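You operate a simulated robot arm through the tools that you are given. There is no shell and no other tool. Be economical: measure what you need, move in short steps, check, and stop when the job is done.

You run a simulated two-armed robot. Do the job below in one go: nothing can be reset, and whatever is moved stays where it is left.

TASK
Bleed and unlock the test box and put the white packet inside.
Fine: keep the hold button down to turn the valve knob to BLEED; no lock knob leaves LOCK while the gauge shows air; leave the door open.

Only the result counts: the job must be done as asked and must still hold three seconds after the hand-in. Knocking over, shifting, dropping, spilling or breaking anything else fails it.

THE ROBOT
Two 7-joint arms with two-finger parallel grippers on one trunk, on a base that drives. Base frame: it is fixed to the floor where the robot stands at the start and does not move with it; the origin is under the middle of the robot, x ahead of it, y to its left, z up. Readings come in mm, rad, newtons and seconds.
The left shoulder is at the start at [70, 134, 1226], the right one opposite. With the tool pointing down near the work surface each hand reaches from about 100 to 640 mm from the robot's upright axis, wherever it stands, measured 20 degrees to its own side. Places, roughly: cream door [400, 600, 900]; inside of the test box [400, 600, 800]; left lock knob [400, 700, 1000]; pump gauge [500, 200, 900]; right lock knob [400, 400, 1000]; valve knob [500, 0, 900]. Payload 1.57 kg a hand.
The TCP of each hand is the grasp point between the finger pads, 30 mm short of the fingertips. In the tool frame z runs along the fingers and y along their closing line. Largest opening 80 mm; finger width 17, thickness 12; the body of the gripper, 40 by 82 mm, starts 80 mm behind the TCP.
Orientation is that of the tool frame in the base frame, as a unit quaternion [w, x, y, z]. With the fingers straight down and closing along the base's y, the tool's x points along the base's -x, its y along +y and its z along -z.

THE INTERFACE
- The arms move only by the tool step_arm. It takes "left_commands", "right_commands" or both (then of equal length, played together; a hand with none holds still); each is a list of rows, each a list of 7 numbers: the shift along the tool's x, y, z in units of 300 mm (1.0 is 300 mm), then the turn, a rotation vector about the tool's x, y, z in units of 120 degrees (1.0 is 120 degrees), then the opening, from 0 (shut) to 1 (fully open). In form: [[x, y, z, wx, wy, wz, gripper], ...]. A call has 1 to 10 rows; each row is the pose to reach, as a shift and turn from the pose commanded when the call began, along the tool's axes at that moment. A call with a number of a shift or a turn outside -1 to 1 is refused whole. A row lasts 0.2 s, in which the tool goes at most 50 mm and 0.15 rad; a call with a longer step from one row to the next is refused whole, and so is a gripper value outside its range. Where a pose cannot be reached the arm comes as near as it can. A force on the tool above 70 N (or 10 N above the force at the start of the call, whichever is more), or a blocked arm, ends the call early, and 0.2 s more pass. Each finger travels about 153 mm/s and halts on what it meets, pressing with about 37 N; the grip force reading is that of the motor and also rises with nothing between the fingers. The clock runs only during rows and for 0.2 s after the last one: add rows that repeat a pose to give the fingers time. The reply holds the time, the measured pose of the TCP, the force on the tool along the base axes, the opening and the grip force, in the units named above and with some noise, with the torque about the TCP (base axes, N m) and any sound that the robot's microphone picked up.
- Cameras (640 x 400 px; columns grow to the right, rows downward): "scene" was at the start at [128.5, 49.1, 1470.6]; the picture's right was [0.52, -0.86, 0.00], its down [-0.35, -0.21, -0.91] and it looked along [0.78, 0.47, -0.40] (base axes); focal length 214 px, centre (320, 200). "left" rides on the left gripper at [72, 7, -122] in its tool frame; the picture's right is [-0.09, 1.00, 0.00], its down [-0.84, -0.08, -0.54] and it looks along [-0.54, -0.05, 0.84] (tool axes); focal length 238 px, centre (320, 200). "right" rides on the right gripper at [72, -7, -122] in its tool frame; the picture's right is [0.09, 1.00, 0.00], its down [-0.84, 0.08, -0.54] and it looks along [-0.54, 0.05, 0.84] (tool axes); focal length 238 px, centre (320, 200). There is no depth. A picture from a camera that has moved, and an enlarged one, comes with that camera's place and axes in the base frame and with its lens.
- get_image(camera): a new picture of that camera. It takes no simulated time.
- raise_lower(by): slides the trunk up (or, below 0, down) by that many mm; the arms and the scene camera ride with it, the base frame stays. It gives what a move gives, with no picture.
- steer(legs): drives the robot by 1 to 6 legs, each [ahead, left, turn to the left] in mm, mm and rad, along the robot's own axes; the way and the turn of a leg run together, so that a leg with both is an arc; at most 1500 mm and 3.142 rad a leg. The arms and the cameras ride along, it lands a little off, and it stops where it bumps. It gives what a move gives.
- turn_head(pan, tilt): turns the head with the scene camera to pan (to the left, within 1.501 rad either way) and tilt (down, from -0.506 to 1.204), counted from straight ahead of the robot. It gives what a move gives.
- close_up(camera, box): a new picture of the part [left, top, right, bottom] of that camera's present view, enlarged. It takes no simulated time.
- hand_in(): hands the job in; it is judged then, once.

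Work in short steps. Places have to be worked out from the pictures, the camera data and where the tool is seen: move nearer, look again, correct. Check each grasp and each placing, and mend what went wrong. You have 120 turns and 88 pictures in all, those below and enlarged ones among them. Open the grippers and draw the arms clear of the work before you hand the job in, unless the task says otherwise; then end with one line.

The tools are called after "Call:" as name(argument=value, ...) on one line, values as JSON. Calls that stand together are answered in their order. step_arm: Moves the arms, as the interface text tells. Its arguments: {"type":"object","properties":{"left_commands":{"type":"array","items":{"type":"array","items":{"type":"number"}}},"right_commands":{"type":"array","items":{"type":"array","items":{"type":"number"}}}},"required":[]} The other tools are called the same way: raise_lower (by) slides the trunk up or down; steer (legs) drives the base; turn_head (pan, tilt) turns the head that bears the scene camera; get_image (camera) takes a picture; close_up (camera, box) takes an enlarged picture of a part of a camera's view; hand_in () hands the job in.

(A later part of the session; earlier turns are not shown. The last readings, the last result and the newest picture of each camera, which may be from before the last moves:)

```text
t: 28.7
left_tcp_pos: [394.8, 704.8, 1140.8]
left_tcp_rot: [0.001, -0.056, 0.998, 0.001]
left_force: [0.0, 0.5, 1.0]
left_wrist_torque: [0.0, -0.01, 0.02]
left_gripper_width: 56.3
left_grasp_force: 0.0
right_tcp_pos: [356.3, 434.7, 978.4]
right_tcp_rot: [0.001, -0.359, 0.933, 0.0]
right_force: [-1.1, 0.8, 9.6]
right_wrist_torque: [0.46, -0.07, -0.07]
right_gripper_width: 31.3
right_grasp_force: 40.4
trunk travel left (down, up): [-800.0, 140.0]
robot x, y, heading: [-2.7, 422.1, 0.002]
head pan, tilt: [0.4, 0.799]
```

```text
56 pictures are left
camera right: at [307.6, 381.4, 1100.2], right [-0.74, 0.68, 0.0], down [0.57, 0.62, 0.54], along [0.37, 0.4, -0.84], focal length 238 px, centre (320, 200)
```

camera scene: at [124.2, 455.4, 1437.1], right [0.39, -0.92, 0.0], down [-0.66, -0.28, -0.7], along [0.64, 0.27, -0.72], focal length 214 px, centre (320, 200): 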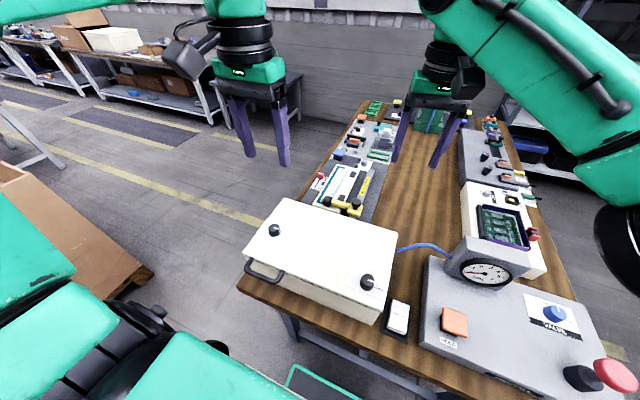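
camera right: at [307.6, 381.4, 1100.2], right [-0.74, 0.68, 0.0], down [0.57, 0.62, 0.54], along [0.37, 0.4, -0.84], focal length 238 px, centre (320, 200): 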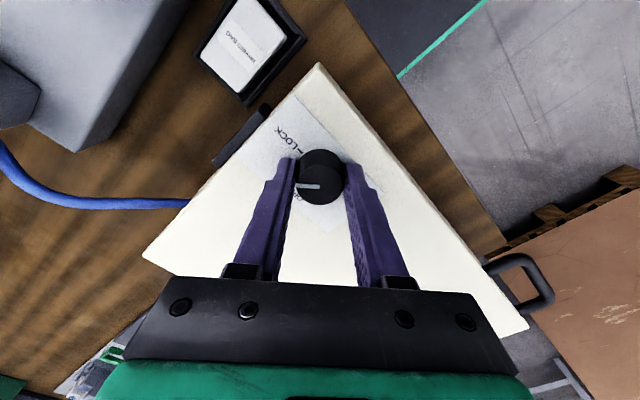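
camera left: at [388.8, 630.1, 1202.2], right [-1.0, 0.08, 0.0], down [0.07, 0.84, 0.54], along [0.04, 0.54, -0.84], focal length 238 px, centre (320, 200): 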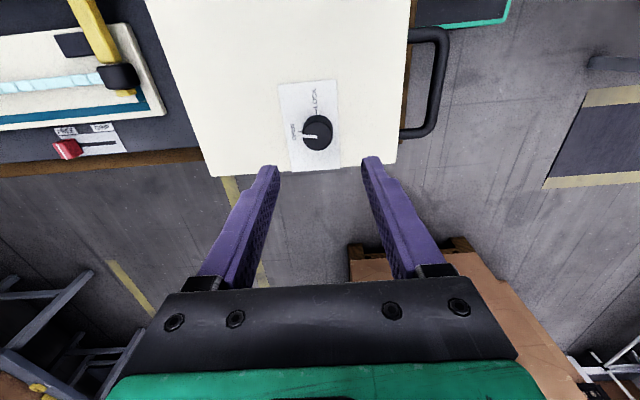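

It turns well. I finish the quarter turn, then open and lift.

Call:
step_arm(right_commands=[[0, 0, 0, 0, 0, -0.07, 0], [0, 0, 0, 0, 0, -0.14, 0], [0, 0, 0, 0, 0, -0.21, 0], [0, 0, 0, 0, 0, -0.28, 0], [0, 0, 0, 0, 0, -0.35, 0], [0, 0, 0, 0, 0, -0.41, 0], [0, 0, 0, 0, 0, -0.41, 0]])

Call:
step_arm(right_commands=[[0, 0, 0, 0, 0, 0, 0.3], [0, 0, 0, 0, 0, 0, 0.7], [0, 0, 0, 0, 0, 0, 0.7], [0, 0, -0.1, 0, 0, 0, 0.7], [0, 0, -0.25, 0, 0, 0, 0.7], [0, 0, -0.4, 0, 0, 0, 0.7]])

Call:
get_image(camera="right")

Call:
get_image(camera="left")

```text
t: 30.3
left_tcp_pos: [395.6, 706.1, 1143.3]
left_tcp_rot: [0.001, -0.057, 0.998, -0.001]
left_force: [-0.1, 0.8, 0.2]
left_wrist_torque: [0.0, 0.03, -0.02]
left_gripper_width: 56.1
left_grasp_force: 0.0
right_tcp_pos: [353.9, 435.9, 976.8]
right_tcp_rot: [-0.001, 0.715, -0.7, 0.001]
right_force: [-0.6, 2.5, 10.3]
right_wrist_torque: [-0.06, -0.02, -0.37]
right_gripper_width: 31.1
right_grasp_force: 39.7
trunk travel left (down, up): [-800.0, 140.0]
robot x, y, heading: [-1.8, 419.5, 0.0]
head pan, tilt: [0.4, 0.799]
```

```text
t: 31.7
left_tcp_pos: [396.5, 704.0, 1142.9]
left_tcp_rot: [0.0, -0.058, 0.998, 0.001]
left_force: [0.0, -0.1, -0.2]
left_wrist_torque: [0.01, 0.0, 0.01]
left_gripper_width: 55.7
left_grasp_force: 0.2
right_tcp_pos: [357.2, 432.9, 1097.9]
right_tcp_rot: [0.0, 0.714, -0.7, 0.0]
right_force: [0.4, 0.5, 0.1]
right_wrist_torque: [-0.01, 0.0, -0.02]
right_gripper_width: 55.8
right_grasp_force: 0.0
trunk travel left (down, up): [-800.0, 140.0]
robot x, y, heading: [-2.5, 420.4, -0.002]
head pan, tilt: [0.4, 0.799]
```

```text
55 pictures are left
camera right: at [366.1, 361.2, 1220.2], right [-0.99, -0.11, 0.0], down [-0.09, 0.83, 0.54], along [-0.06, 0.54, -0.84], focal length 238 px, centre (320, 200)
```

right: 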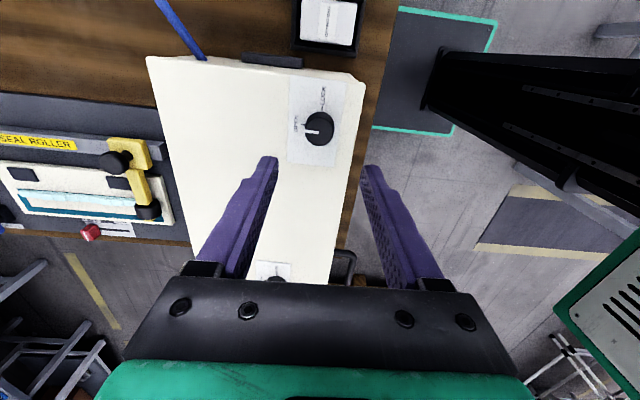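

```text
54 pictures are left
camera left: at [322.0, 702.4, 1263.0], right [-0.02, 1.0, 0.0], down [0.84, 0.02, 0.54], along [0.54, 0.01, -0.84], focal length 238 px, centre (320, 200)
```

left: 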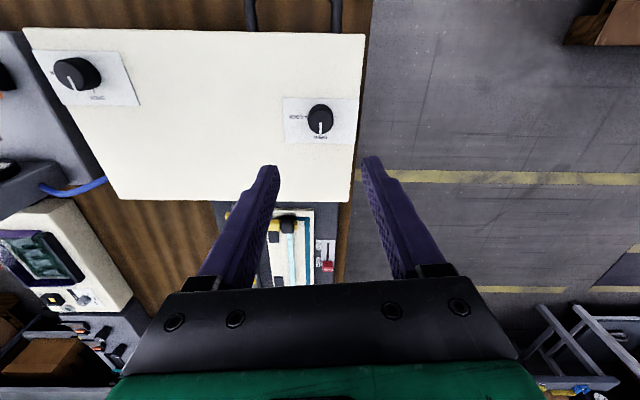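

Both locks are at OPEN. The handle bar is judged at ≈[270,672,938], spanning y 624–721. I turn the left hand a quarter (closing along x) and bring it above the bar, while the right hand rises and pulls back.

Call:
step_arm(left_commands=[[0.043, -0.006, 0.02, 0, 0, -0.07, 0.6], [0.086, -0.012, 0.05, 0, 0, -0.14, 0.5], [0.129, -0.017, 0.1, 0, 0, -0.21, 0.45], [0.172, -0.023, 0.15, 0, 0, -0.28, 0.45], [0.215, -0.029, 0.2, 0, 0, -0.35, 0.45], [0.258, -0.035, 0.25, 0, 0, -0.42, 0.45], [0.301, -0.041, 0.3, 0, 0, -0.49, 0.45], [0.344, -0.046, 0.35, 0, 0, -0.56, 0.45], [0.387, -0.052, 0.41, 0, 0, -0.63, 0.45], [0.429, -0.058, 0.47, 0, 0, -0.7, 0.45]], right_commands=[[0, -0.01, -0.05, 0, 0, 0.07, 0.7], [0, -0.02, -0.1, 0, 0, 0.14, 0.7], [0.02, -0.03, -0.15, 0, 0, 0.21, 0.7], [0.04, -0.04, -0.2, 0, 0, 0.28, 0.7], [0.08, -0.05, -0.25, 0, 0, 0.35, 0.7], [0.12, -0.06, -0.3, 0, 0, 0.42, 0.7], [0.16, -0.07, -0.33, 0, 0, 0.49, 0.7], [0.2, -0.08, -0.36, 0, 0, 0.56, 0.7], [0.25, -0.09, -0.39, 0, 0, 0.63, 0.7], [0.3, -0.1, -0.42, 0, 0, 0.7, 0.7]])

Call:
get_image(camera="left")

Call:
get_image(camera="scene")

```text
t: 33.9
left_tcp_pos: [330.0, 685.4, 1005.1]
left_tcp_rot: [0.0, 0.711, -0.703, -0.001]
left_force: [0.5, 0.4, -0.6]
left_wrist_torque: [0.0, -0.01, 0.03]
left_gripper_width: 35.9
left_grasp_force: 0.1
left hand out of reach, approached as far as the arm can: row 7, 8, 9, 10
right_tcp_pos: [387.1, 342.2, 1221.3]
right_tcp_rot: [0.0, -0.061, 0.998, 0.0]
right_force: [0.7, 0.5, 0.6]
right_wrist_torque: [0.0, 0.01, -0.02]
right_gripper_width: 56.2
right_grasp_force: 0.0
trunk travel left (down, up): [-800.0, 140.0]
robot x, y, heading: [-1.5, 421.0, -0.001]
head pan, tilt: [0.4, 0.799]
```

```text
53 pictures are left
camera left: at [321.8, 614.1, 1126.0], right [-1.0, 0.08, 0.0], down [0.07, 0.84, 0.54], along [0.04, 0.54, -0.84], focal length 238 px, centre (320, 200)
```

left: 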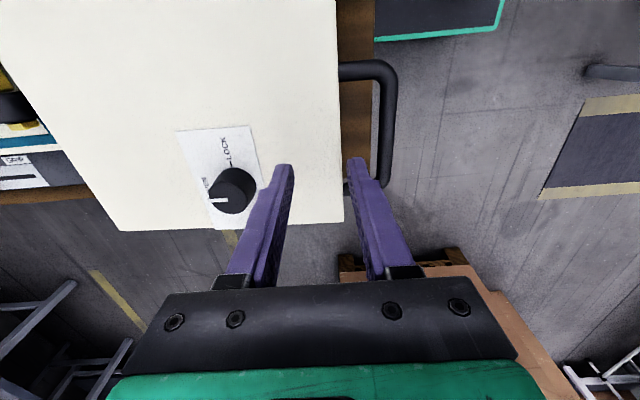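

```text
52 pictures are left
camera scene: at [124.8, 452.8, 1437.0], right [0.39, -0.92, 0.0], down [-0.66, -0.28, -0.7], along [0.64, 0.27, -0.72], focal length 214 px, centre (320, 200)
```

scene: 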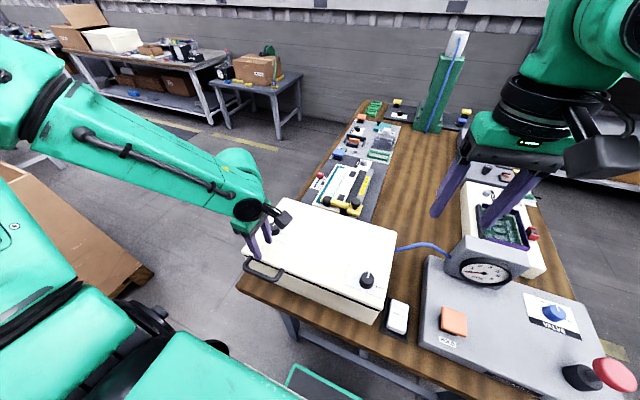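

The left hand cannot come that close to the body in this turn. I raise it and drive back 100 mm and left 130 mm so that the handle is farther ahead.

Call:
step_arm(left_commands=[[0, 0, -0.13, 0, 0, 0, 0.45], [0, 0, -0.25, 0, 0, 0, 0.45], [0, 0, -0.35, 0, 0, 0, 0.45]])

Call:
steer(legs=[[-100, 130, 0]])

Call:
get_image(camera="left")

```text
t: 34.7
left_tcp_pos: [328.6, 688.4, 1111.4]
left_tcp_rot: [0.0, 0.71, -0.704, 0.0]
left_force: [1.0, 0.4, -1.3]
left_wrist_torque: [0.02, 0.02, -0.03]
left_gripper_width: 35.8
left_grasp_force: 0.1
right_tcp_pos: [386.0, 344.4, 1222.4]
right_tcp_rot: [0.0, -0.062, 0.998, 0.0]
right_force: [-0.5, -0.2, 0.1]
right_wrist_torque: [0.0, -0.02, 0.02]
right_gripper_width: 55.9
right_grasp_force: 0.0
trunk travel left (down, up): [-800.0, 140.0]
robot x, y, heading: [-1.4, 419.2, -0.002]
head pan, tilt: [0.4, 0.799]
```

```text
t: 36.1
left_tcp_pos: [229.8, 815.6, 1111.1]
left_tcp_rot: [-0.001, 0.71, -0.704, -0.001]
left_force: [1.0, 0.8, -0.3]
left_wrist_torque: [0.03, 0.01, 0.0]
left_gripper_width: 36.0
left_grasp_force: 0.1
right_tcp_pos: [286.8, 470.8, 1221.2]
right_tcp_rot: [0.0, -0.062, 0.998, 0.002]
right_force: [0.7, -0.5, 0.4]
right_wrist_torque: [0.02, 0.0, -0.05]
right_gripper_width: 56.2
right_grasp_force: 0.0
trunk travel left (down, up): [-800.0, 140.0]
robot x, y, heading: [-102.7, 551.6, -0.003]
head pan, tilt: [0.4, 0.799]
```

```text
51 pictures are left
camera left: at [221.4, 742.4, 1231.9], right [-1.0, 0.08, 0.0], down [0.07, 0.84, 0.55], along [0.04, 0.54, -0.84], focal length 238 px, centre (320, 200)
```

left: 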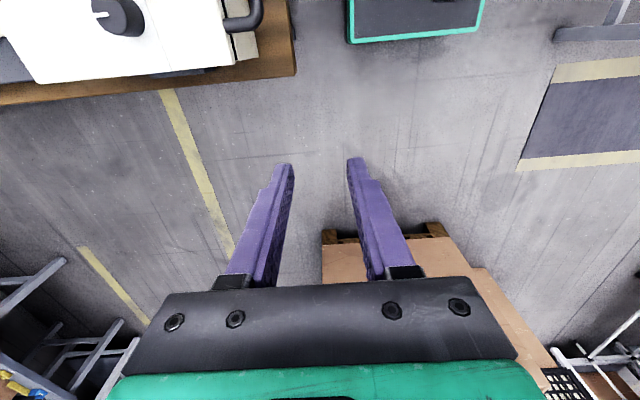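

Now I bring the left hand above the handle bar at [270,672,1010].

Call:
step_arm(left_commands=[[0.096, -0.026, 0.067, 0, 0, 0, 0.45], [0.192, -0.052, 0.135, 0, 0, 0, 0.45], [0.288, -0.078, 0.202, 0, 0, 0, 0.45], [0.384, -0.104, 0.27, 0, 0, 0, 0.45], [0.48, -0.13, 0.337, 0, 0, 0, 0.45]])

Call:
get_image(camera="left")

```text
t: 37.3
left_tcp_pos: [268.7, 673.1, 1008.1]
left_tcp_rot: [0.001, 0.71, -0.704, 0.0]
left_force: [-0.4, -0.4, 0.1]
left_wrist_torque: [0.02, 0.04, 0.0]
left_gripper_width: 36.1
left_grasp_force: 0.1
right_tcp_pos: [285.8, 473.0, 1220.7]
right_tcp_rot: [-0.001, -0.061, 0.998, 0.001]
right_force: [-0.4, -0.7, -0.4]
right_wrist_torque: [0.0, 0.02, 0.0]
right_gripper_width: 56.1
right_grasp_force: 0.0
trunk travel left (down, up): [-800.0, 140.0]
robot x, y, heading: [-97.3, 546.9, -0.005]
head pan, tilt: [0.4, 0.799]
```

```text
50 pictures are left
camera left: at [261.0, 600.8, 1129.3], right [-1.0, 0.08, 0.0], down [0.07, 0.84, 0.54], along [0.04, 0.54, -0.84], focal length 238 px, centre (320, 200)
```

left: 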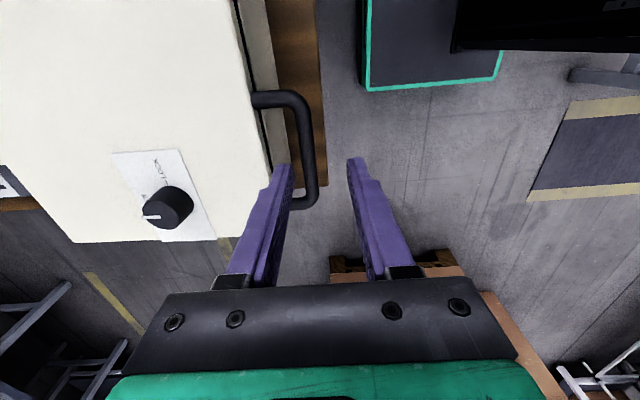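

The bar is at x≈278, z≈943; the gap to the lid is ≈24 mm. I narrow the opening to 28 mm, centre on the bar and descend.

Call:
step_arm(left_commands=[[0, -0.032, 0, 0, 0, 0, 0.36], [0, -0.032, 0.05, 0, 0, 0, 0.36], [0, -0.032, 0.1, 0, 0, 0, 0.36], [0, -0.032, 0.14, 0, 0, 0, 0.36]])

Call:
get_image(camera="left")

```text
t: 38.3
left_tcp_pos: [277.8, 673.7, 967.6]
left_tcp_rot: [0.0, 0.71, -0.704, -0.001]
left_force: [0.2, 0.0, -0.6]
left_wrist_torque: [-0.01, 0.01, 0.04]
left_gripper_width: 29.0
left_grasp_force: 0.0
right_tcp_pos: [285.3, 474.0, 1222.7]
right_tcp_rot: [0.0, -0.063, 0.998, 0.0]
right_force: [0.5, 0.4, -0.9]
right_wrist_torque: [-0.02, -0.01, 0.02]
right_gripper_width: 56.1
right_grasp_force: 0.0
trunk travel left (down, up): [-800.0, 140.0]
robot x, y, heading: [-103.0, 551.2, -0.002]
head pan, tilt: [0.4, 0.799]
```

```text
49 pictures are left
camera left: at [269.7, 601.9, 1088.7], right [-1.0, 0.08, 0.0], down [0.07, 0.84, 0.54], along [0.05, 0.54, -0.84], focal length 238 px, centre (320, 200)
```

left: 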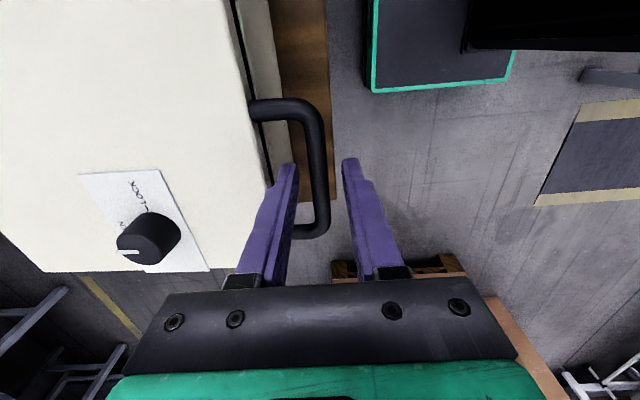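

The bar lies well centred between the fingers at z≈939. I go 10 mm deeper and close on it.

Call:
step_arm(left_commands=[[0, 0, 0.018, 0, 0, 0, 0.36], [0, 0, 0.035, 0, 0, 0, 0.36], [0, 0, 0.035, 0, 0, 0, 0.15], [0, 0, 0.035, 0, 0, 0, 0], [0, 0, 0.035, 0, 0, 0, 0]])

```text
t: 39.5
left_tcp_pos: [279.7, 673.0, 958.0]
left_tcp_rot: [-0.001, 0.71, -0.704, -0.001]
left_force: [4.5, 0.2, 0.4]
left_wrist_torque: [-0.1, -0.11, 0.44]
left_gripper_width: 11.7
left_grasp_force: 29.3
right_tcp_pos: [287.4, 473.6, 1222.8]
right_tcp_rot: [-0.001, -0.062, 0.998, 0.001]
right_force: [0.4, -0.9, 0.1]
right_wrist_torque: [-0.02, 0.03, -0.01]
right_gripper_width: 56.2
right_grasp_force: 0.1
trunk travel left (down, up): [-800.0, 140.0]
robot x, y, heading: [-104.3, 554.5, -0.006]
head pan, tilt: [0.4, 0.799]
```

It is gripped (11.7 mm). I lift along an arc about a hinge assumed at the far edge (x≈535), first 15°.

Call:
step_arm(left_commands=[[0, -0.001, -0.05, 0, 0, 0, 0], [0, -0.006, -0.11, 0, 0, 0, 0], [0, -0.016, -0.165, 0, 0, 0, 0], [0, -0.029, -0.22, 0, 0, 0, 0]])

Call:
get_image(camera="left")

Call:
get_image(camera="scene")

```text
t: 40.5
left_tcp_pos: [293.1, 672.6, 1022.7]
left_tcp_rot: [0.0, 0.71, -0.704, -0.001]
left_force: [15.6, -8.0, -10.3]
left_wrist_torque: [-0.07, -0.15, 0.41]
left_gripper_width: 12.0
left_grasp_force: 28.8
right_tcp_pos: [291.6, 471.2, 1219.8]
right_tcp_rot: [-0.003, -0.062, 0.998, 0.002]
right_force: [0.0, 0.3, -0.5]
right_wrist_torque: [-0.01, 0.0, -0.01]
right_gripper_width: 56.0
right_grasp_force: 0.0
trunk travel left (down, up): [-800.0, 140.0]
robot x, y, heading: [-103.3, 552.4, -0.003]
head pan, tilt: [0.4, 0.799]
```

```text
48 pictures are left
camera left: at [284.5, 601.1, 1143.1], right [-1.0, 0.08, 0.0], down [0.07, 0.84, 0.54], along [0.04, 0.54, -0.84], focal length 238 px, centre (320, 200)
```

left: 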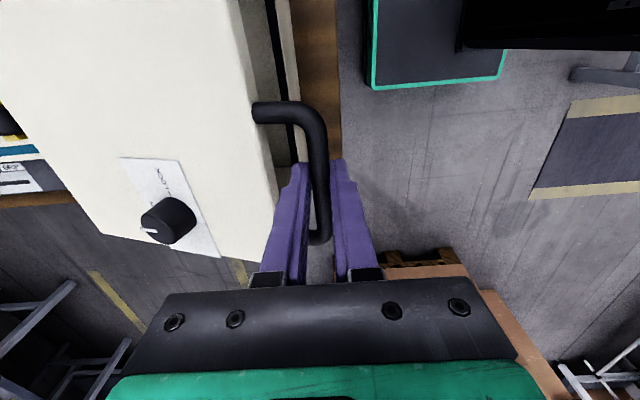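

```text
47 pictures are left
camera scene: at [30.7, 581.7, 1436.3], right [0.39, -0.92, 0.0], down [-0.66, -0.28, -0.69], along [0.64, 0.27, -0.72], focal length 214 px, centre (320, 200)
```

scene: 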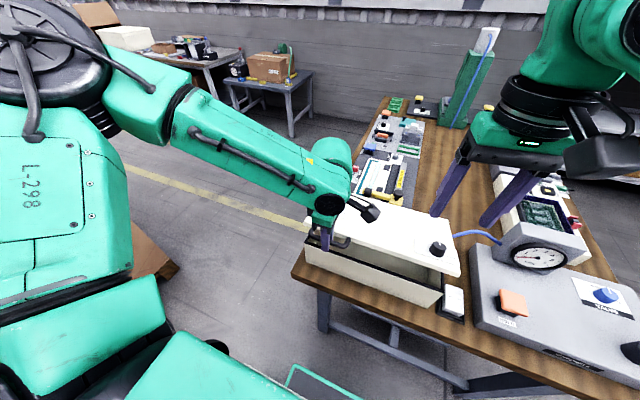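

The lid hinges at the far side as expected, and the motion puts the hinge ≈[535,·,920]. I continue the arc to about 49°.

Call:
step_arm(left_commands=[[0, -0.047, -0.08, 0, 0, 0, 0], [0, -0.089, -0.158, 0, 0, 0, 0], [0, -0.139, -0.232, 0, 0, 0, 0], [0, -0.196, -0.301, 0, 0, 0, 0], [0, -0.26, -0.364, 0, 0, 0, 0]])

Call:
get_image(camera="left")

```text
t: 41.7
left_tcp_pos: [362.4, 674.1, 1132.5]
left_tcp_rot: [0.0, 0.709, -0.705, -0.001]
left_force: [-2.0, -4.7, -2.5]
left_wrist_torque: [-0.36, 0.14, 0.29]
left_gripper_width: 11.8
left_grasp_force: 29.3
right_tcp_pos: [284.7, 472.1, 1221.8]
right_tcp_rot: [0.0, -0.062, 0.998, 0.001]
right_force: [0.7, 0.0, 0.6]
right_wrist_torque: [-0.02, 0.0, 0.0]
right_gripper_width: 56.0
right_grasp_force: 0.1
trunk travel left (down, up): [-800.0, 140.0]
robot x, y, heading: [-99.8, 554.8, -0.002]
head pan, tilt: [0.4, 0.799]
```

```text
46 pictures are left
camera left: at [355.0, 601.5, 1253.7], right [-1.0, 0.08, 0.0], down [0.07, 0.84, 0.54], along [0.05, 0.54, -0.84], focal length 238 px, centre (320, 200)
```

left: 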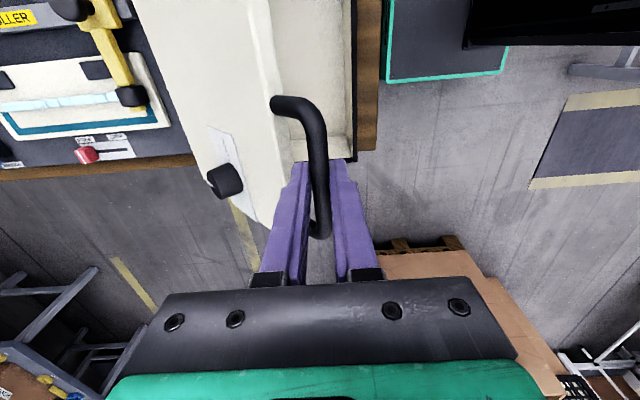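

Forces stay small. I carry on along the arc to about 85°.

Call:
step_arm(left_commands=[[0, -0.085, -0.055, 0, 0, 0, 0], [0, -0.161, -0.103, 0, 0, 0, 0], [0, -0.242, -0.142, 0, 0, 0, 0], [0, -0.326, -0.173, 0, 0, 0, 0], [0, -0.413, -0.194, 0, 0, 0, 0], [0, -0.502, -0.207, 0, 0, 0, 0]])

Call:
get_image(camera="left")

Call:
get_image(camera="scene")

```text
t: 43.1
left_tcp_pos: [425.9, 703.5, 1174.1]
left_tcp_rot: [-0.004, 0.708, -0.706, -0.001]
left_force: [-5.2, -37.0, 8.1]
left_wrist_torque: [-0.35, -0.01, -0.07]
left_gripper_width: 12.6
left_grasp_force: 30.0
left hand out of reach, approached as far as the arm can: row 2, 3, 4, 5, 6
right_tcp_pos: [281.2, 458.3, 1222.4]
right_tcp_rot: [0.002, -0.061, 0.998, 0.006]
right_force: [0.2, -0.8, -0.2]
right_wrist_torque: [0.01, 0.02, -0.01]
right_gripper_width: 56.1
right_grasp_force: 0.0
trunk travel left (down, up): [-800.0, 140.0]
robot x, y, heading: [-97.2, 553.0, -0.01]
head pan, tilt: [0.4, 0.799]
```

```text
45 pictures are left
camera left: at [415.4, 630.5, 1295.5], right [-1.0, 0.09, -0.01], down [0.07, 0.83, 0.55], along [0.05, 0.55, -0.84], focal length 238 px, centre (320, 200)
```

left: 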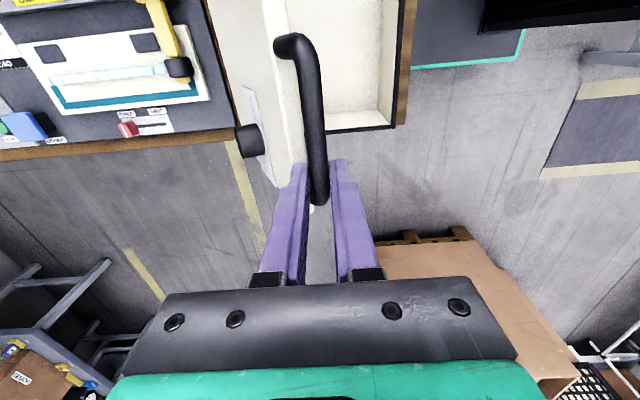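

```text
44 pictures are left
camera scene: at [19.2, 567.0, 1437.8], right [0.39, -0.92, -0.01], down [-0.66, -0.27, -0.7], along [0.65, 0.28, -0.71], focal length 214 px, centre (320, 200)
```

scene: 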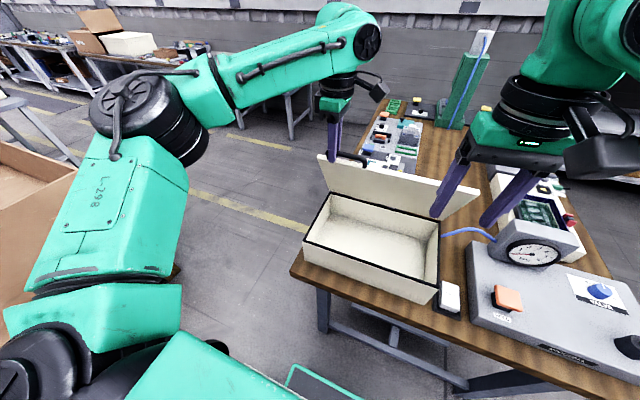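

The left arm ran out of reach at ≈65° and slid along the bar to y 703; the lid is still held. I drive forward a little with the lid in hand.

Call:
steer(legs=[[35, -15, 0]])

```text
t: 44.0
left_tcp_pos: [458.7, 705.1, 1175.3]
left_tcp_rot: [-0.005, 0.712, -0.702, 0.003]
left_force: [-8.5, -1.4, 34.7]
left_wrist_torque: [-0.52, -0.85, 0.13]
left_gripper_width: 12.0
left_grasp_force: 29.3
right_tcp_pos: [314.4, 456.8, 1225.9]
right_tcp_rot: [0.003, -0.062, 0.998, 0.002]
right_force: [0.1, 0.1, -0.7]
right_wrist_torque: [-0.01, 0.0, 0.01]
right_gripper_width: 55.9
right_grasp_force: 0.0
trunk travel left (down, up): [-800.0, 140.0]
robot x, y, heading: [-65.2, 538.8, -0.001]
head pan, tilt: [0.4, 0.799]
```

Good: angle ≈73°, with 35 N up from the bar. I raise the trunk 12 mm to follow the arc, then drive on.

Call:
raise_lower(by=12)

Call:
steer(legs=[[35, 0, 0]])

```text
t: 44.6
left_tcp_pos: [468.6, 705.7, 1178.1]
left_tcp_rot: [0.0, 0.711, -0.704, -0.002]
left_force: [6.0, -7.0, -23.3]
left_wrist_torque: [-0.52, -0.02, -0.28]
left_gripper_width: 12.0
left_grasp_force: 29.5
right_tcp_pos: [324.9, 458.3, 1231.6]
right_tcp_rot: [-0.003, -0.062, 0.998, 0.001]
right_force: [0.1, 0.2, 0.1]
right_wrist_torque: [-0.02, 0.03, 0.0]
right_gripper_width: 55.9
right_grasp_force: 0.0
trunk travel left (down, up): [-812.0, 128.0]
robot x, y, heading: [-62.0, 537.6, -0.001]
head pan, tilt: [0.4, 0.799]
```

```text
t: 45.4
left_tcp_pos: [497.6, 704.7, 1187.4]
left_tcp_rot: [-0.003, 0.711, -0.703, 0.001]
left_force: [-2.7, -2.9, 11.7]
left_wrist_torque: [-0.2, 0.07, -0.25]
left_gripper_width: 12.1
left_grasp_force: 29.2
right_tcp_pos: [353.2, 457.9, 1235.4]
right_tcp_rot: [0.001, -0.063, 0.998, 0.001]
right_force: [-0.5, -0.3, -0.2]
right_wrist_torque: [0.0, -0.01, 0.03]
right_gripper_width: 56.4
right_grasp_force: 0.1
trunk travel left (down, up): [-812.0, 128.0]
robot x, y, heading: [-32.7, 537.0, 0.0]
head pan, tilt: [0.4, 0.799]
```

Angle ≈82°. I drive on another 60 mm to bring the lid past vertical, and look.

Call:
steer(legs=[[55, 0, 0]])

Call:
get_image(camera="scene")

Call:
get_image(camera="left")

```text
t: 46.4
left_tcp_pos: [549.8, 704.5, 1184.9]
left_tcp_rot: [-0.002, 0.71, -0.704, 0.001]
left_force: [-1.3, -2.6, 2.8]
left_wrist_torque: [-0.22, 0.13, -0.27]
left_gripper_width: 11.9
left_grasp_force: 28.9
right_tcp_pos: [406.7, 458.5, 1234.8]
right_tcp_rot: [0.003, -0.062, 0.998, 0.0]
right_force: [0.0, -0.2, 0.2]
right_wrist_torque: [-0.02, -0.02, -0.02]
right_gripper_width: 56.0
right_grasp_force: 0.1
trunk travel left (down, up): [-812.0, 128.0]
robot x, y, heading: [24.0, 535.0, -0.002]
head pan, tilt: [0.4, 0.799]
```

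```text
43 pictures are left
camera scene: at [143.5, 568.4, 1449.1], right [0.39, -0.92, 0.0], down [-0.66, -0.28, -0.7], along [0.65, 0.27, -0.71], focal length 214 px, centre (320, 200)
```

scene: 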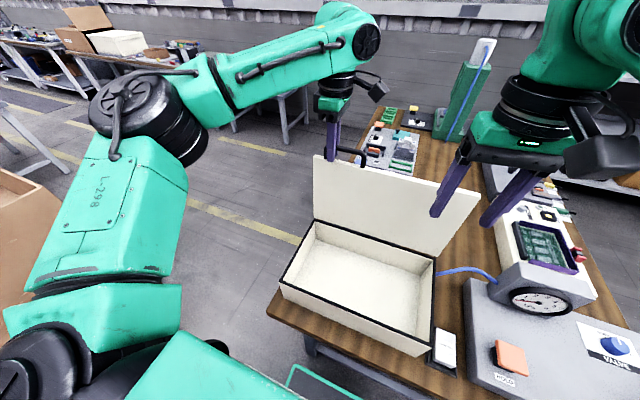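

```text
42 pictures are left
camera left: at [540.5, 632.8, 1306.3], right [-1.0, 0.08, -0.01], down [0.07, 0.84, 0.54], along [0.05, 0.54, -0.84], focal length 238 px, centre (320, 200)
```

left: 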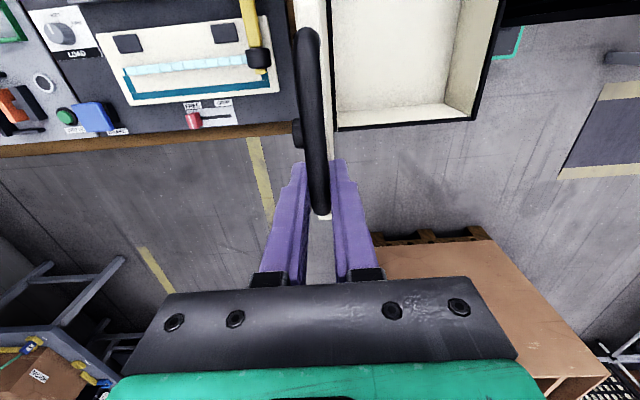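

The lid is just past vertical (~93°). I push it another 25 mm so it surely rests open.

Call:
steer(legs=[[25, 0, 0]])

Call:
get_image(camera="left")

```text
t: 47.2
left_tcp_pos: [575.9, 703.9, 1182.7]
left_tcp_rot: [-0.001, 0.71, -0.704, 0.0]
left_force: [-2.4, -3.3, -14.1]
left_wrist_torque: [-0.17, 0.09, 0.0]
left_gripper_width: 11.6
left_grasp_force: 29.3
right_tcp_pos: [431.8, 457.6, 1235.1]
right_tcp_rot: [0.002, -0.062, 0.998, 0.001]
right_force: [-0.9, 0.3, 0.0]
right_wrist_torque: [0.02, -0.05, -0.03]
right_gripper_width: 56.1
right_grasp_force: 0.0
trunk travel left (down, up): [-812.0, 128.0]
robot x, y, heading: [49.0, 535.2, -0.002]
head pan, tilt: [0.4, 0.799]
```

```text
41 pictures are left
camera left: at [567.7, 633.0, 1303.7], right [-1.0, 0.08, 0.0], down [0.07, 0.84, 0.54], along [0.04, 0.54, -0.84], focal length 238 px, centre (320, 200)
```

left: 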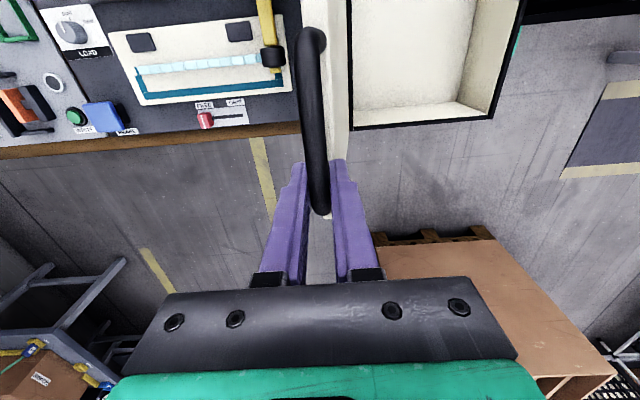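

No stop felt yet at ≈99°. I ease it another 25 mm to find its rest rather than let it fall.

Call:
steer(legs=[[25, 0, 0]])

```text
t: 48.0
left_tcp_pos: [594.3, 705.1, 1183.5]
left_tcp_rot: [0.002, 0.709, -0.705, 0.0]
left_force: [-32.2, -2.7, -24.3]
left_wrist_torque: [-0.22, 0.03, 0.32]
left_gripper_width: 11.9
left_grasp_force: 28.9
right_tcp_pos: [452.7, 457.6, 1237.2]
right_tcp_rot: [0.003, -0.063, 0.998, 0.0]
right_force: [-0.6, -1.3, 0.1]
right_wrist_torque: [0.03, -0.02, 0.0]
right_gripper_width: 55.7
right_grasp_force: 0.0
trunk travel left (down, up): [-812.0, 128.0]
robot x, y, heading: [76.2, 539.2, -0.0]
head pan, tilt: [0.4, 0.799]
```

The stop is reached (−32 N). I back off slightly, then open the left hand and lift it off the bar.

Call:
steer(legs=[[-8, 0, 0]])

Call:
step_arm(left_commands=[[0, 0, 0, 0, 0, 0, 0.2], [0, 0, 0, 0, 0, 0, 0.4], [0, 0, 0, 0, 0, 0, 0.4], [0, 0, -0.05, 0, 0, 0, 0.4], [0, 0, -0.15, 0, 0, 0, 0.4], [0, 0, -0.25, 0, 0, 0, 0.4]])

Call:
get_image(camera="left")

Call:
get_image(camera="scene")

```text
t: 48.7
left_tcp_pos: [592.9, 704.6, 1183.1]
left_tcp_rot: [0.002, 0.71, -0.705, -0.001]
left_force: [6.8, 4.0, 24.9]
left_wrist_torque: [0.1, -0.01, -0.1]
left_gripper_width: 12.1
left_grasp_force: 29.4
right_tcp_pos: [451.2, 459.6, 1234.8]
right_tcp_rot: [0.001, -0.063, 0.998, 0.0]
right_force: [-0.1, -0.8, 1.2]
right_wrist_torque: [0.01, 0.01, -0.03]
right_gripper_width: 56.2
right_grasp_force: 0.1
trunk travel left (down, up): [-812.0, 128.0]
robot x, y, heading: [67.1, 534.5, -0.005]
head pan, tilt: [0.4, 0.799]
```

```text
t: 50.1
left_tcp_pos: [572.0, 716.7, 1254.1]
left_tcp_rot: [0.003, 0.711, -0.703, 0.0]
left_force: [-0.2, 0.4, 0.2]
left_wrist_torque: [0.0, -0.01, 0.0]
left_gripper_width: 32.2
left_grasp_force: 0.0
left hand out of reach, approached as far as the arm can: row 5, 6
right_tcp_pos: [452.0, 457.9, 1234.7]
right_tcp_rot: [0.0, -0.062, 0.998, 0.001]
right_force: [0.0, -0.6, -0.4]
right_wrist_torque: [0.0, 0.0, 0.02]
right_gripper_width: 55.6
right_grasp_force: 0.0
trunk travel left (down, up): [-812.0, 128.0]
robot x, y, heading: [71.3, 536.7, 0.004]
head pan, tilt: [0.4, 0.799]
```

```text
40 pictures are left
camera left: at [564.3, 645.4, 1375.2], right [-1.0, 0.08, 0.0], down [0.07, 0.84, 0.54], along [0.04, 0.54, -0.84], focal length 238 px, centre (320, 200)
```

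left: 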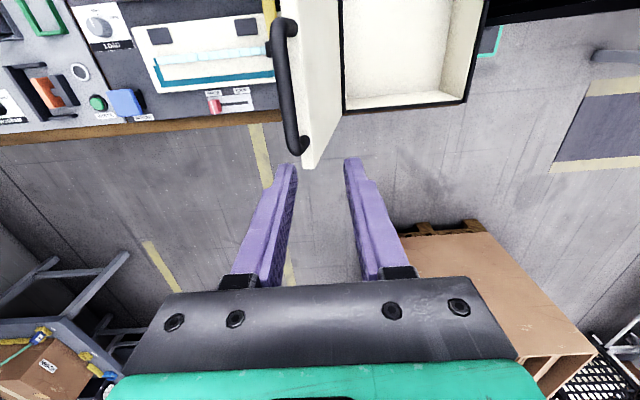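

```text
39 pictures are left
camera scene: at [189.7, 569.0, 1449.1], right [0.39, -0.92, 0.0], down [-0.66, -0.28, -0.7], along [0.64, 0.27, -0.72], focal length 214 px, centre (320, 200)
```

scene: 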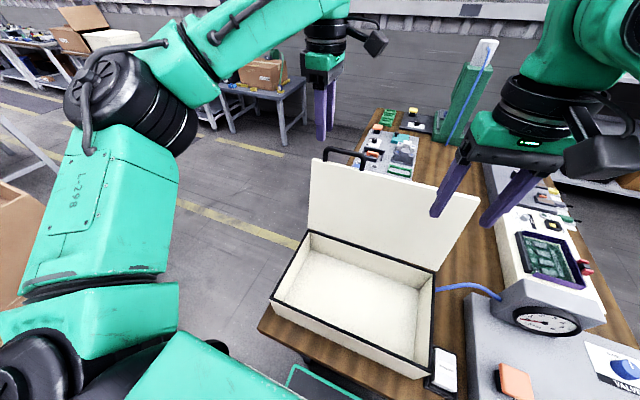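

The lid stays open by itself. I drive back and to the right so that the packet is handy for the right hand.

Call:
steer(legs=[[-90, 0, 0], [0, -125, 0]])

Call:
get_image(camera="right")

Call:
get_image(camera="scene")

```text
t: 52.1
left_tcp_pos: [480.5, 595.9, 1253.6]
left_tcp_rot: [0.004, 0.712, -0.703, 0.0]
left_force: [-0.9, 0.0, 0.3]
left_wrist_torque: [-0.02, -0.03, 0.02]
left_gripper_width: 32.1
left_grasp_force: 0.0
right_tcp_pos: [360.4, 338.2, 1235.8]
right_tcp_rot: [0.001, -0.063, 0.998, -0.001]
right_force: [0.7, 0.9, 0.8]
right_wrist_torque: [0.0, 0.0, 0.01]
right_gripper_width: 55.8
right_grasp_force: 0.0
trunk travel left (down, up): [-812.0, 128.0]
robot x, y, heading: [-23.5, 414.8, -0.003]
head pan, tilt: [0.4, 0.799]
```

```text
38 pictures are left
camera right: at [291.3, 321.6, 1357.7], right [-0.22, 0.98, 0.0], down [0.82, 0.18, 0.54], along [0.53, 0.12, -0.84], focal length 238 px, centre (320, 200)
```

right: 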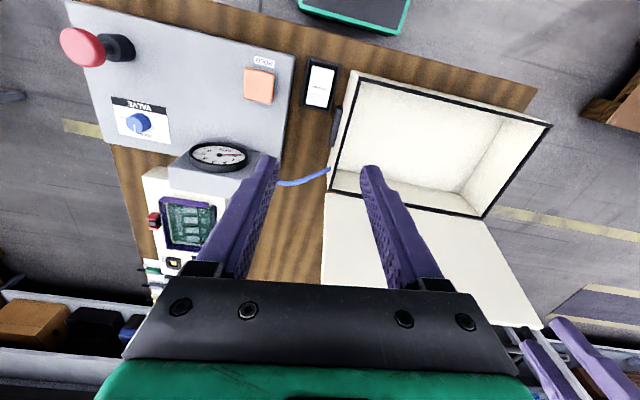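

```text
37 pictures are left
camera scene: at [98.3, 447.9, 1449.1], right [0.39, -0.92, 0.0], down [-0.66, -0.28, -0.7], along [0.64, 0.27, -0.72], focal length 214 px, centre (320, 200)
```

scene: 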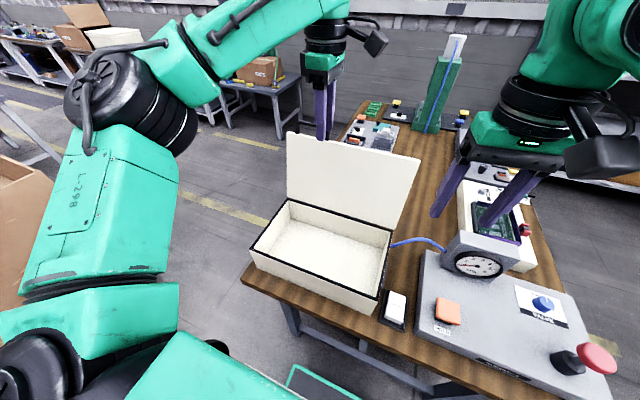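

The packet is at ≈[353,338], ~46 mm wide in y, with long side along x. I straighten the right wrist and descend above it with a 64 mm opening.

Call:
step_arm(right_commands=[[0.002, 0, 0.13, 0, 0, 0.01, 0.8], [0.004, 0, 0.26, 0, 0, 0.02, 0.8], [0.006, 0, 0.4, 0, 0, 0.03, 0.8], [0.008, 0, 0.53, 0, 0, 0.04, 0.8], [0.012, 0, 0.66, 0, 0, 0.05, 0.8], [0.016, 0, 0.79, 0, 0, 0.06, 0.8], [0.018, 0.002, 0.9, 0, 0, 0.06, 0.8]])

Call:
get_image(camera="right")

```text
t: 53.7
left_tcp_pos: [482.3, 593.6, 1253.2]
left_tcp_rot: [0.003, 0.712, -0.702, -0.001]
left_force: [0.0, -0.8, -0.5]
left_wrist_torque: [-0.02, 0.01, -0.02]
left_gripper_width: 32.0
left_grasp_force: 0.1
right_tcp_pos: [356.5, 334.9, 966.9]
right_tcp_rot: [0.001, -0.002, 1.0, 0.001]
right_force: [0.7, 0.1, 0.7]
right_wrist_torque: [0.0, -0.03, 0.0]
right_gripper_width: 64.2
right_grasp_force: 0.1
trunk travel left (down, up): [-812.0, 128.0]
robot x, y, heading: [-24.4, 413.1, -0.002]
head pan, tilt: [0.4, 0.799]
```

```text
36 pictures are left
camera right: at [285.0, 326.5, 1088.9], right [-0.09, 1.0, 0.0], down [0.84, 0.08, 0.54], along [0.54, 0.05, -0.84], focal length 238 px, centre (320, 200)
```

right: 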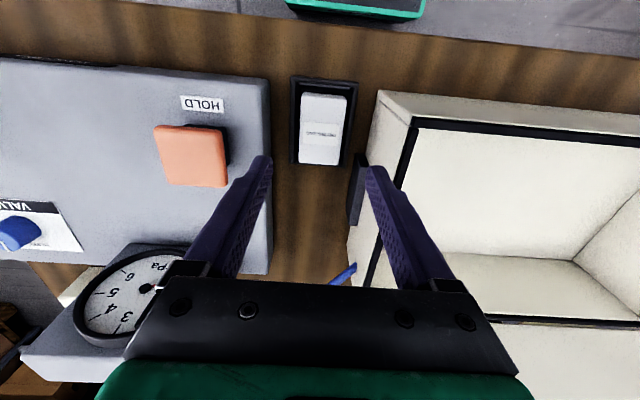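

Packet top centre ≈[357,336,845]. I descend to fingertips ≈842 and look.

Call:
step_arm(right_commands=[[0, 0.004, 0.12, 0, 0, 0, 0.76], [0, 0.004, 0.22, 0, 0, 0, 0.76], [0, 0.004, 0.29, 0, 0, 0, 0.76], [0, 0.004, 0.317, 0, 0, 0, 0.76]])

Call:
get_image(camera="right")

```text
t: 54.7
left_tcp_pos: [481.1, 594.9, 1254.2]
left_tcp_rot: [0.004, 0.712, -0.702, -0.001]
left_force: [-0.6, 0.9, -0.1]
left_wrist_torque: [0.0, 0.01, 0.03]
left_gripper_width: 31.9
left_grasp_force: 0.1
right_tcp_pos: [358.1, 336.5, 868.9]
right_tcp_rot: [0.001, -0.001, 1.0, 0.001]
right_force: [0.3, -0.8, -0.2]
right_wrist_torque: [-0.01, 0.02, 0.04]
right_gripper_width: 60.6
right_grasp_force: 0.1
trunk travel left (down, up): [-812.0, 128.0]
robot x, y, heading: [-25.8, 414.4, 0.003]
head pan, tilt: [0.4, 0.799]
```

```text
35 pictures are left
camera right: at [287.1, 329.4, 991.7], right [-0.09, 1.0, 0.0], down [0.84, 0.08, 0.54], along [0.54, 0.05, -0.84], focal length 238 px, centre (320, 200)
```

right: 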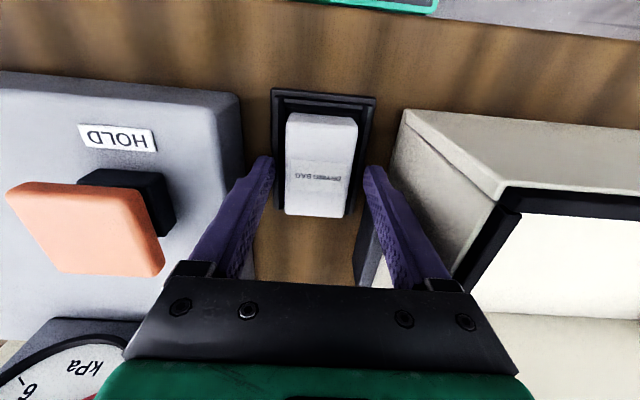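

The packet is well centred. I go 12 mm lower (fingertips ≈827, above the tray rim) and close.

Call:
step_arm(right_commands=[[0.005, 0, 0.02, 0, 0, 0, 0.76], [0.01, 0, 0.04, 0, 0, 0, 0.76], [0.01, 0, 0.04, 0, 0, 0, 0.5], [0.01, 0, 0.04, 0, 0, 0, 0.3], [0.01, 0, 0.04, 0, 0, 0, 0.2], [0.01, 0, 0.04, 0, 0, 0, 0.2]])

Call:
get_image(camera="right")

```text
t: 56.1
left_tcp_pos: [476.1, 591.3, 1257.2]
left_tcp_rot: [0.0, 0.712, -0.703, 0.001]
left_force: [-0.1, 0.8, -0.2]
left_wrist_torque: [0.01, -0.01, -0.03]
left_gripper_width: 31.8
left_grasp_force: 0.0
right_tcp_pos: [354.2, 333.2, 862.7]
right_tcp_rot: [0.01, 0.002, 1.0, 0.001]
right_force: [6.7, -18.8, 60.8]
right_wrist_torque: [-1.15, 0.27, 0.7]
right_gripper_width: 54.1
right_grasp_force: 21.6
trunk travel left (down, up): [-812.0, 128.0]
robot x, y, heading: [-23.6, 414.4, -0.003]
head pan, tilt: [0.4, 0.799]
```

```text
34 pictures are left
camera right: at [282.2, 325.9, 984.2], right [-0.09, 1.0, 0.0], down [0.83, 0.07, 0.56], along [0.56, 0.05, -0.83], focal length 238 px, centre (320, 200)
```

right: 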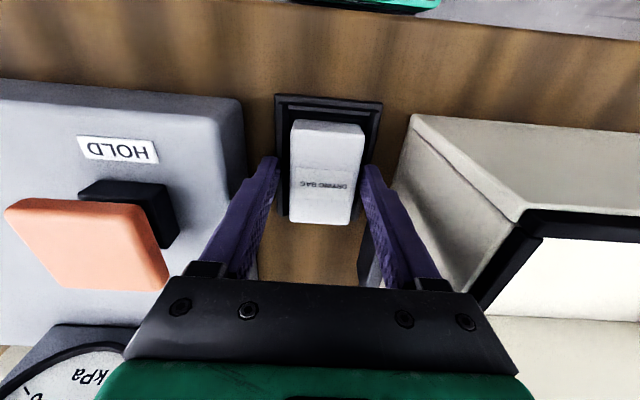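

A fingertip met the tray rim (60 N up at tip ≈832). I lift 10 mm with the fingers opened and look before closing again.

Call:
step_arm(right_commands=[[0, 0, -0.02, 0, 0, 0, 0.76], [0, 0, -0.035, 0, 0, 0, 0.76], [0, 0, -0.035, 0, 0, 0, 0.76]])

Call:
get_image(camera="right")

```text
t: 56.9
left_tcp_pos: [482.2, 594.6, 1253.3]
left_tcp_rot: [0.002, 0.713, -0.701, 0.0]
left_force: [-0.4, 0.7, -0.5]
left_wrist_torque: [0.01, 0.0, 0.0]
left_gripper_width: 32.2
left_grasp_force: 0.0
right_tcp_pos: [350.6, 335.9, 866.6]
right_tcp_rot: [-0.001, -0.002, 1.0, 0.001]
right_force: [-0.5, -0.2, 1.0]
right_wrist_torque: [0.04, -0.04, 0.02]
right_gripper_width: 61.0
right_grasp_force: 0.0
trunk travel left (down, up): [-812.0, 128.0]
robot x, y, heading: [-22.6, 413.7, 0.002]
head pan, tilt: [0.4, 0.799]
```

```text
33 pictures are left
camera right: at [281.2, 329.1, 989.6], right [-0.1, 1.0, 0.0], down [0.84, 0.08, 0.54], along [0.54, 0.05, -0.84], focal length 238 px, centre (320, 200)
```

right: 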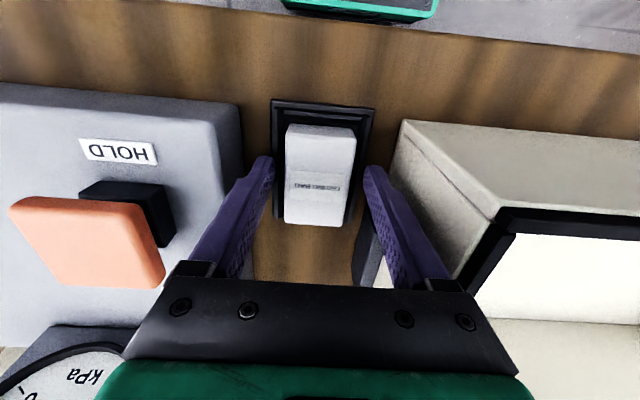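

Tip height 837 is free. I close here.

Call:
step_arm(right_commands=[[-0.01, 0, 0, 0, 0, 0, 0.6], [-0.01, 0, 0, 0, 0, 0, 0.4], [-0.01, 0, 0, 0, 0, 0, 0.2], [-0.01, 0, 0, 0, 0, 0, 0.2]])

Call:
get_image(camera="right")

```text
t: 57.9
left_tcp_pos: [482.0, 593.1, 1254.3]
left_tcp_rot: [0.003, 0.712, -0.702, 0.0]
left_force: [-0.5, -0.6, -0.8]
left_wrist_torque: [0.0, -0.01, 0.0]
left_gripper_width: 31.6
left_grasp_force: 0.1
right_tcp_pos: [357.2, 335.7, 867.0]
right_tcp_rot: [0.0, -0.001, 1.0, 0.0]
right_force: [-0.1, -0.3, -0.1]
right_wrist_torque: [-0.02, 0.02, 0.04]
right_gripper_width: 43.1
right_grasp_force: 37.2
trunk travel left (down, up): [-812.0, 128.0]
robot x, y, heading: [-25.4, 413.6, 0.001]
head pan, tilt: [0.4, 0.799]
```

```text
32 pictures are left
camera right: at [286.4, 328.3, 990.1], right [-0.09, 1.0, 0.0], down [0.84, 0.08, 0.54], along [0.54, 0.05, -0.84], focal length 238 px, centre (320, 200)
```

right: 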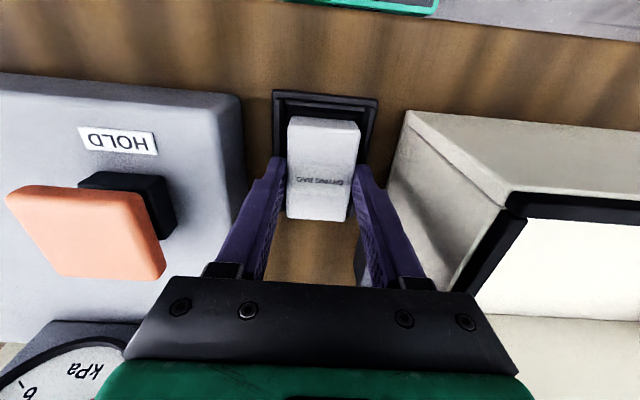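

It holds at 43 mm with 37 N. I lift it and check.

Call:
step_arm(right_commands=[[0, 0, -0.05, 0, 0, 0, 0.2], [0, 0, -0.15, 0, 0, 0, 0.2], [0, 0, -0.27, 0, 0, 0, 0.2], [0, 0, -0.39, 0, 0, 0, 0.2], [0, 0, -0.51, 0, 0, 0, 0.2], [0, 0, -0.6, 0, 0, 0, 0.2]])

Call:
get_image(camera="right")

```text
t: 59.3
left_tcp_pos: [481.7, 593.7, 1253.4]
left_tcp_rot: [0.003, 0.711, -0.703, -0.001]
left_force: [-0.2, 0.1, -0.3]
left_wrist_torque: [0.02, 0.03, -0.02]
left_gripper_width: 31.9
left_grasp_force: 0.1
right_tcp_pos: [356.8, 335.4, 1050.1]
right_tcp_rot: [0.0, -0.001, 1.0, 0.0]
right_force: [-0.3, 0.5, -0.3]
right_wrist_torque: [0.0, -0.02, -0.03]
right_gripper_width: 43.0
right_grasp_force: 37.1
trunk travel left (down, up): [-812.0, 128.0]
robot x, y, heading: [-22.5, 411.7, -0.0]
head pan, tilt: [0.4, 0.799]
```

```text
31 pictures are left
camera right: at [285.9, 327.9, 1172.2], right [-0.09, 1.0, 0.0], down [0.84, 0.08, 0.54], along [0.54, 0.05, -0.84], focal length 238 px, centre (320, 200)
```

right: 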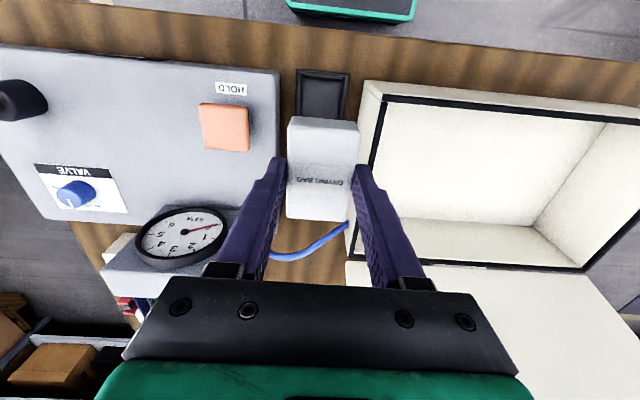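

The packet is in hand. I move the left hand aside and carry the packet over the open box.

Call:
step_arm(left_commands=[[-0.08, 0.045, 0, 0, 0, 0, 0.4], [-0.16, 0.09, 0, 0, 0, 0, 0.4], [-0.24, 0.135, 0, 0, 0, 0, 0.4], [-0.32, 0.18, 0, 0, 0, 0, 0.4], [-0.4, 0.225, 0, 0, 0, 0, 0.4], [-0.48, 0.27, 0, 0, 0, 0, 0.4]])

Call:
step_arm(right_commands=[[-0.04, 0.1, 0, 0, 0, 0, 0.2], [-0.08, 0.21, 0, 0, 0, 0, 0.2], [-0.12, 0.32, 0, 0, 0, 0, 0.2], [-0.16, 0.43, 0, 0, 0, 0, 0.2], [-0.21, 0.55, 0, 0, 0, 0, 0.2]])

Call:
get_image(camera="right")

Call:
get_image(camera="scene")

```text
t: 60.7
left_tcp_pos: [399.7, 736.8, 1253.8]
left_tcp_rot: [0.003, 0.711, -0.703, 0.0]
left_force: [0.2, 0.1, 0.7]
left_wrist_torque: [0.01, 0.0, -0.01]
left_gripper_width: 32.1
left_grasp_force: 0.0
right_tcp_pos: [355.8, 336.1, 1049.9]
right_tcp_rot: [0.0, -0.001, 1.0, -0.001]
right_force: [-0.3, 0.3, -0.5]
right_wrist_torque: [-0.04, -0.01, 0.02]
right_gripper_width: 42.9
right_grasp_force: 37.6
trunk travel left (down, up): [-812.0, 128.0]
robot x, y, heading: [-27.4, 412.7, 0.004]
head pan, tilt: [0.4, 0.799]
```

```text
t: 61.9
left_tcp_pos: [399.6, 737.3, 1252.2]
left_tcp_rot: [0.004, 0.712, -0.703, 0.001]
left_force: [0.2, 0.2, -0.1]
left_wrist_torque: [-0.06, 0.0, -0.01]
left_gripper_width: 31.8
left_grasp_force: 0.0
right_tcp_pos: [420.0, 503.6, 1047.4]
right_tcp_rot: [0.001, -0.001, 1.0, -0.001]
right_force: [0.1, 0.2, -0.9]
right_wrist_torque: [0.0, -0.02, 0.0]
right_gripper_width: 43.1
right_grasp_force: 37.0
trunk travel left (down, up): [-812.0, 128.0]
robot x, y, heading: [-24.5, 413.2, 0.0]
head pan, tilt: [0.4, 0.799]
```

```text
30 pictures are left
camera right: at [349.6, 496.5, 1171.0], right [-0.09, 1.0, 0.0], down [0.84, 0.08, 0.54], along [0.54, 0.05, -0.84], focal length 238 px, centre (320, 200)
```

right: 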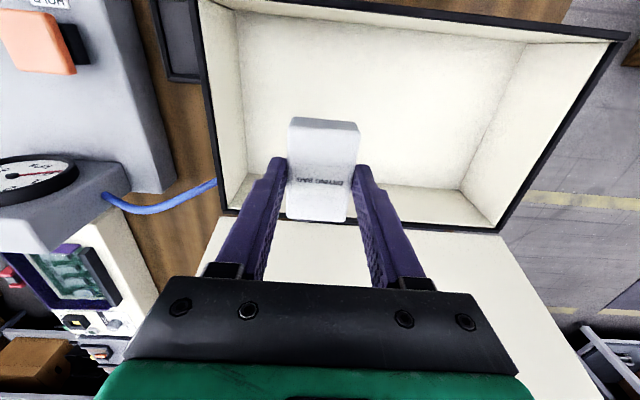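

```text
29 pictures are left
camera scene: at [100.6, 447.8, 1448.9], right [0.39, -0.92, 0.0], down [-0.66, -0.28, -0.7], along [0.64, 0.27, -0.72], focal length 214 px, centre (320, 200)
```

scene: 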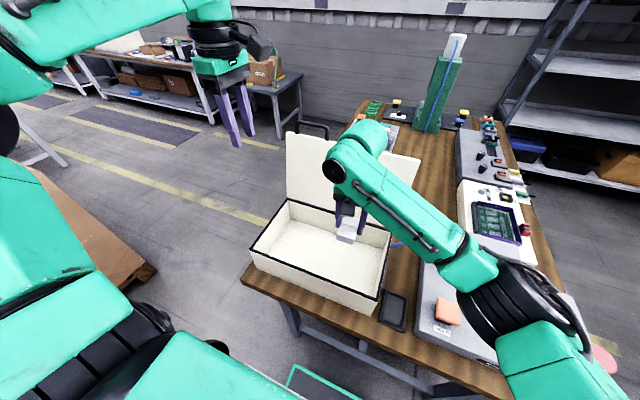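

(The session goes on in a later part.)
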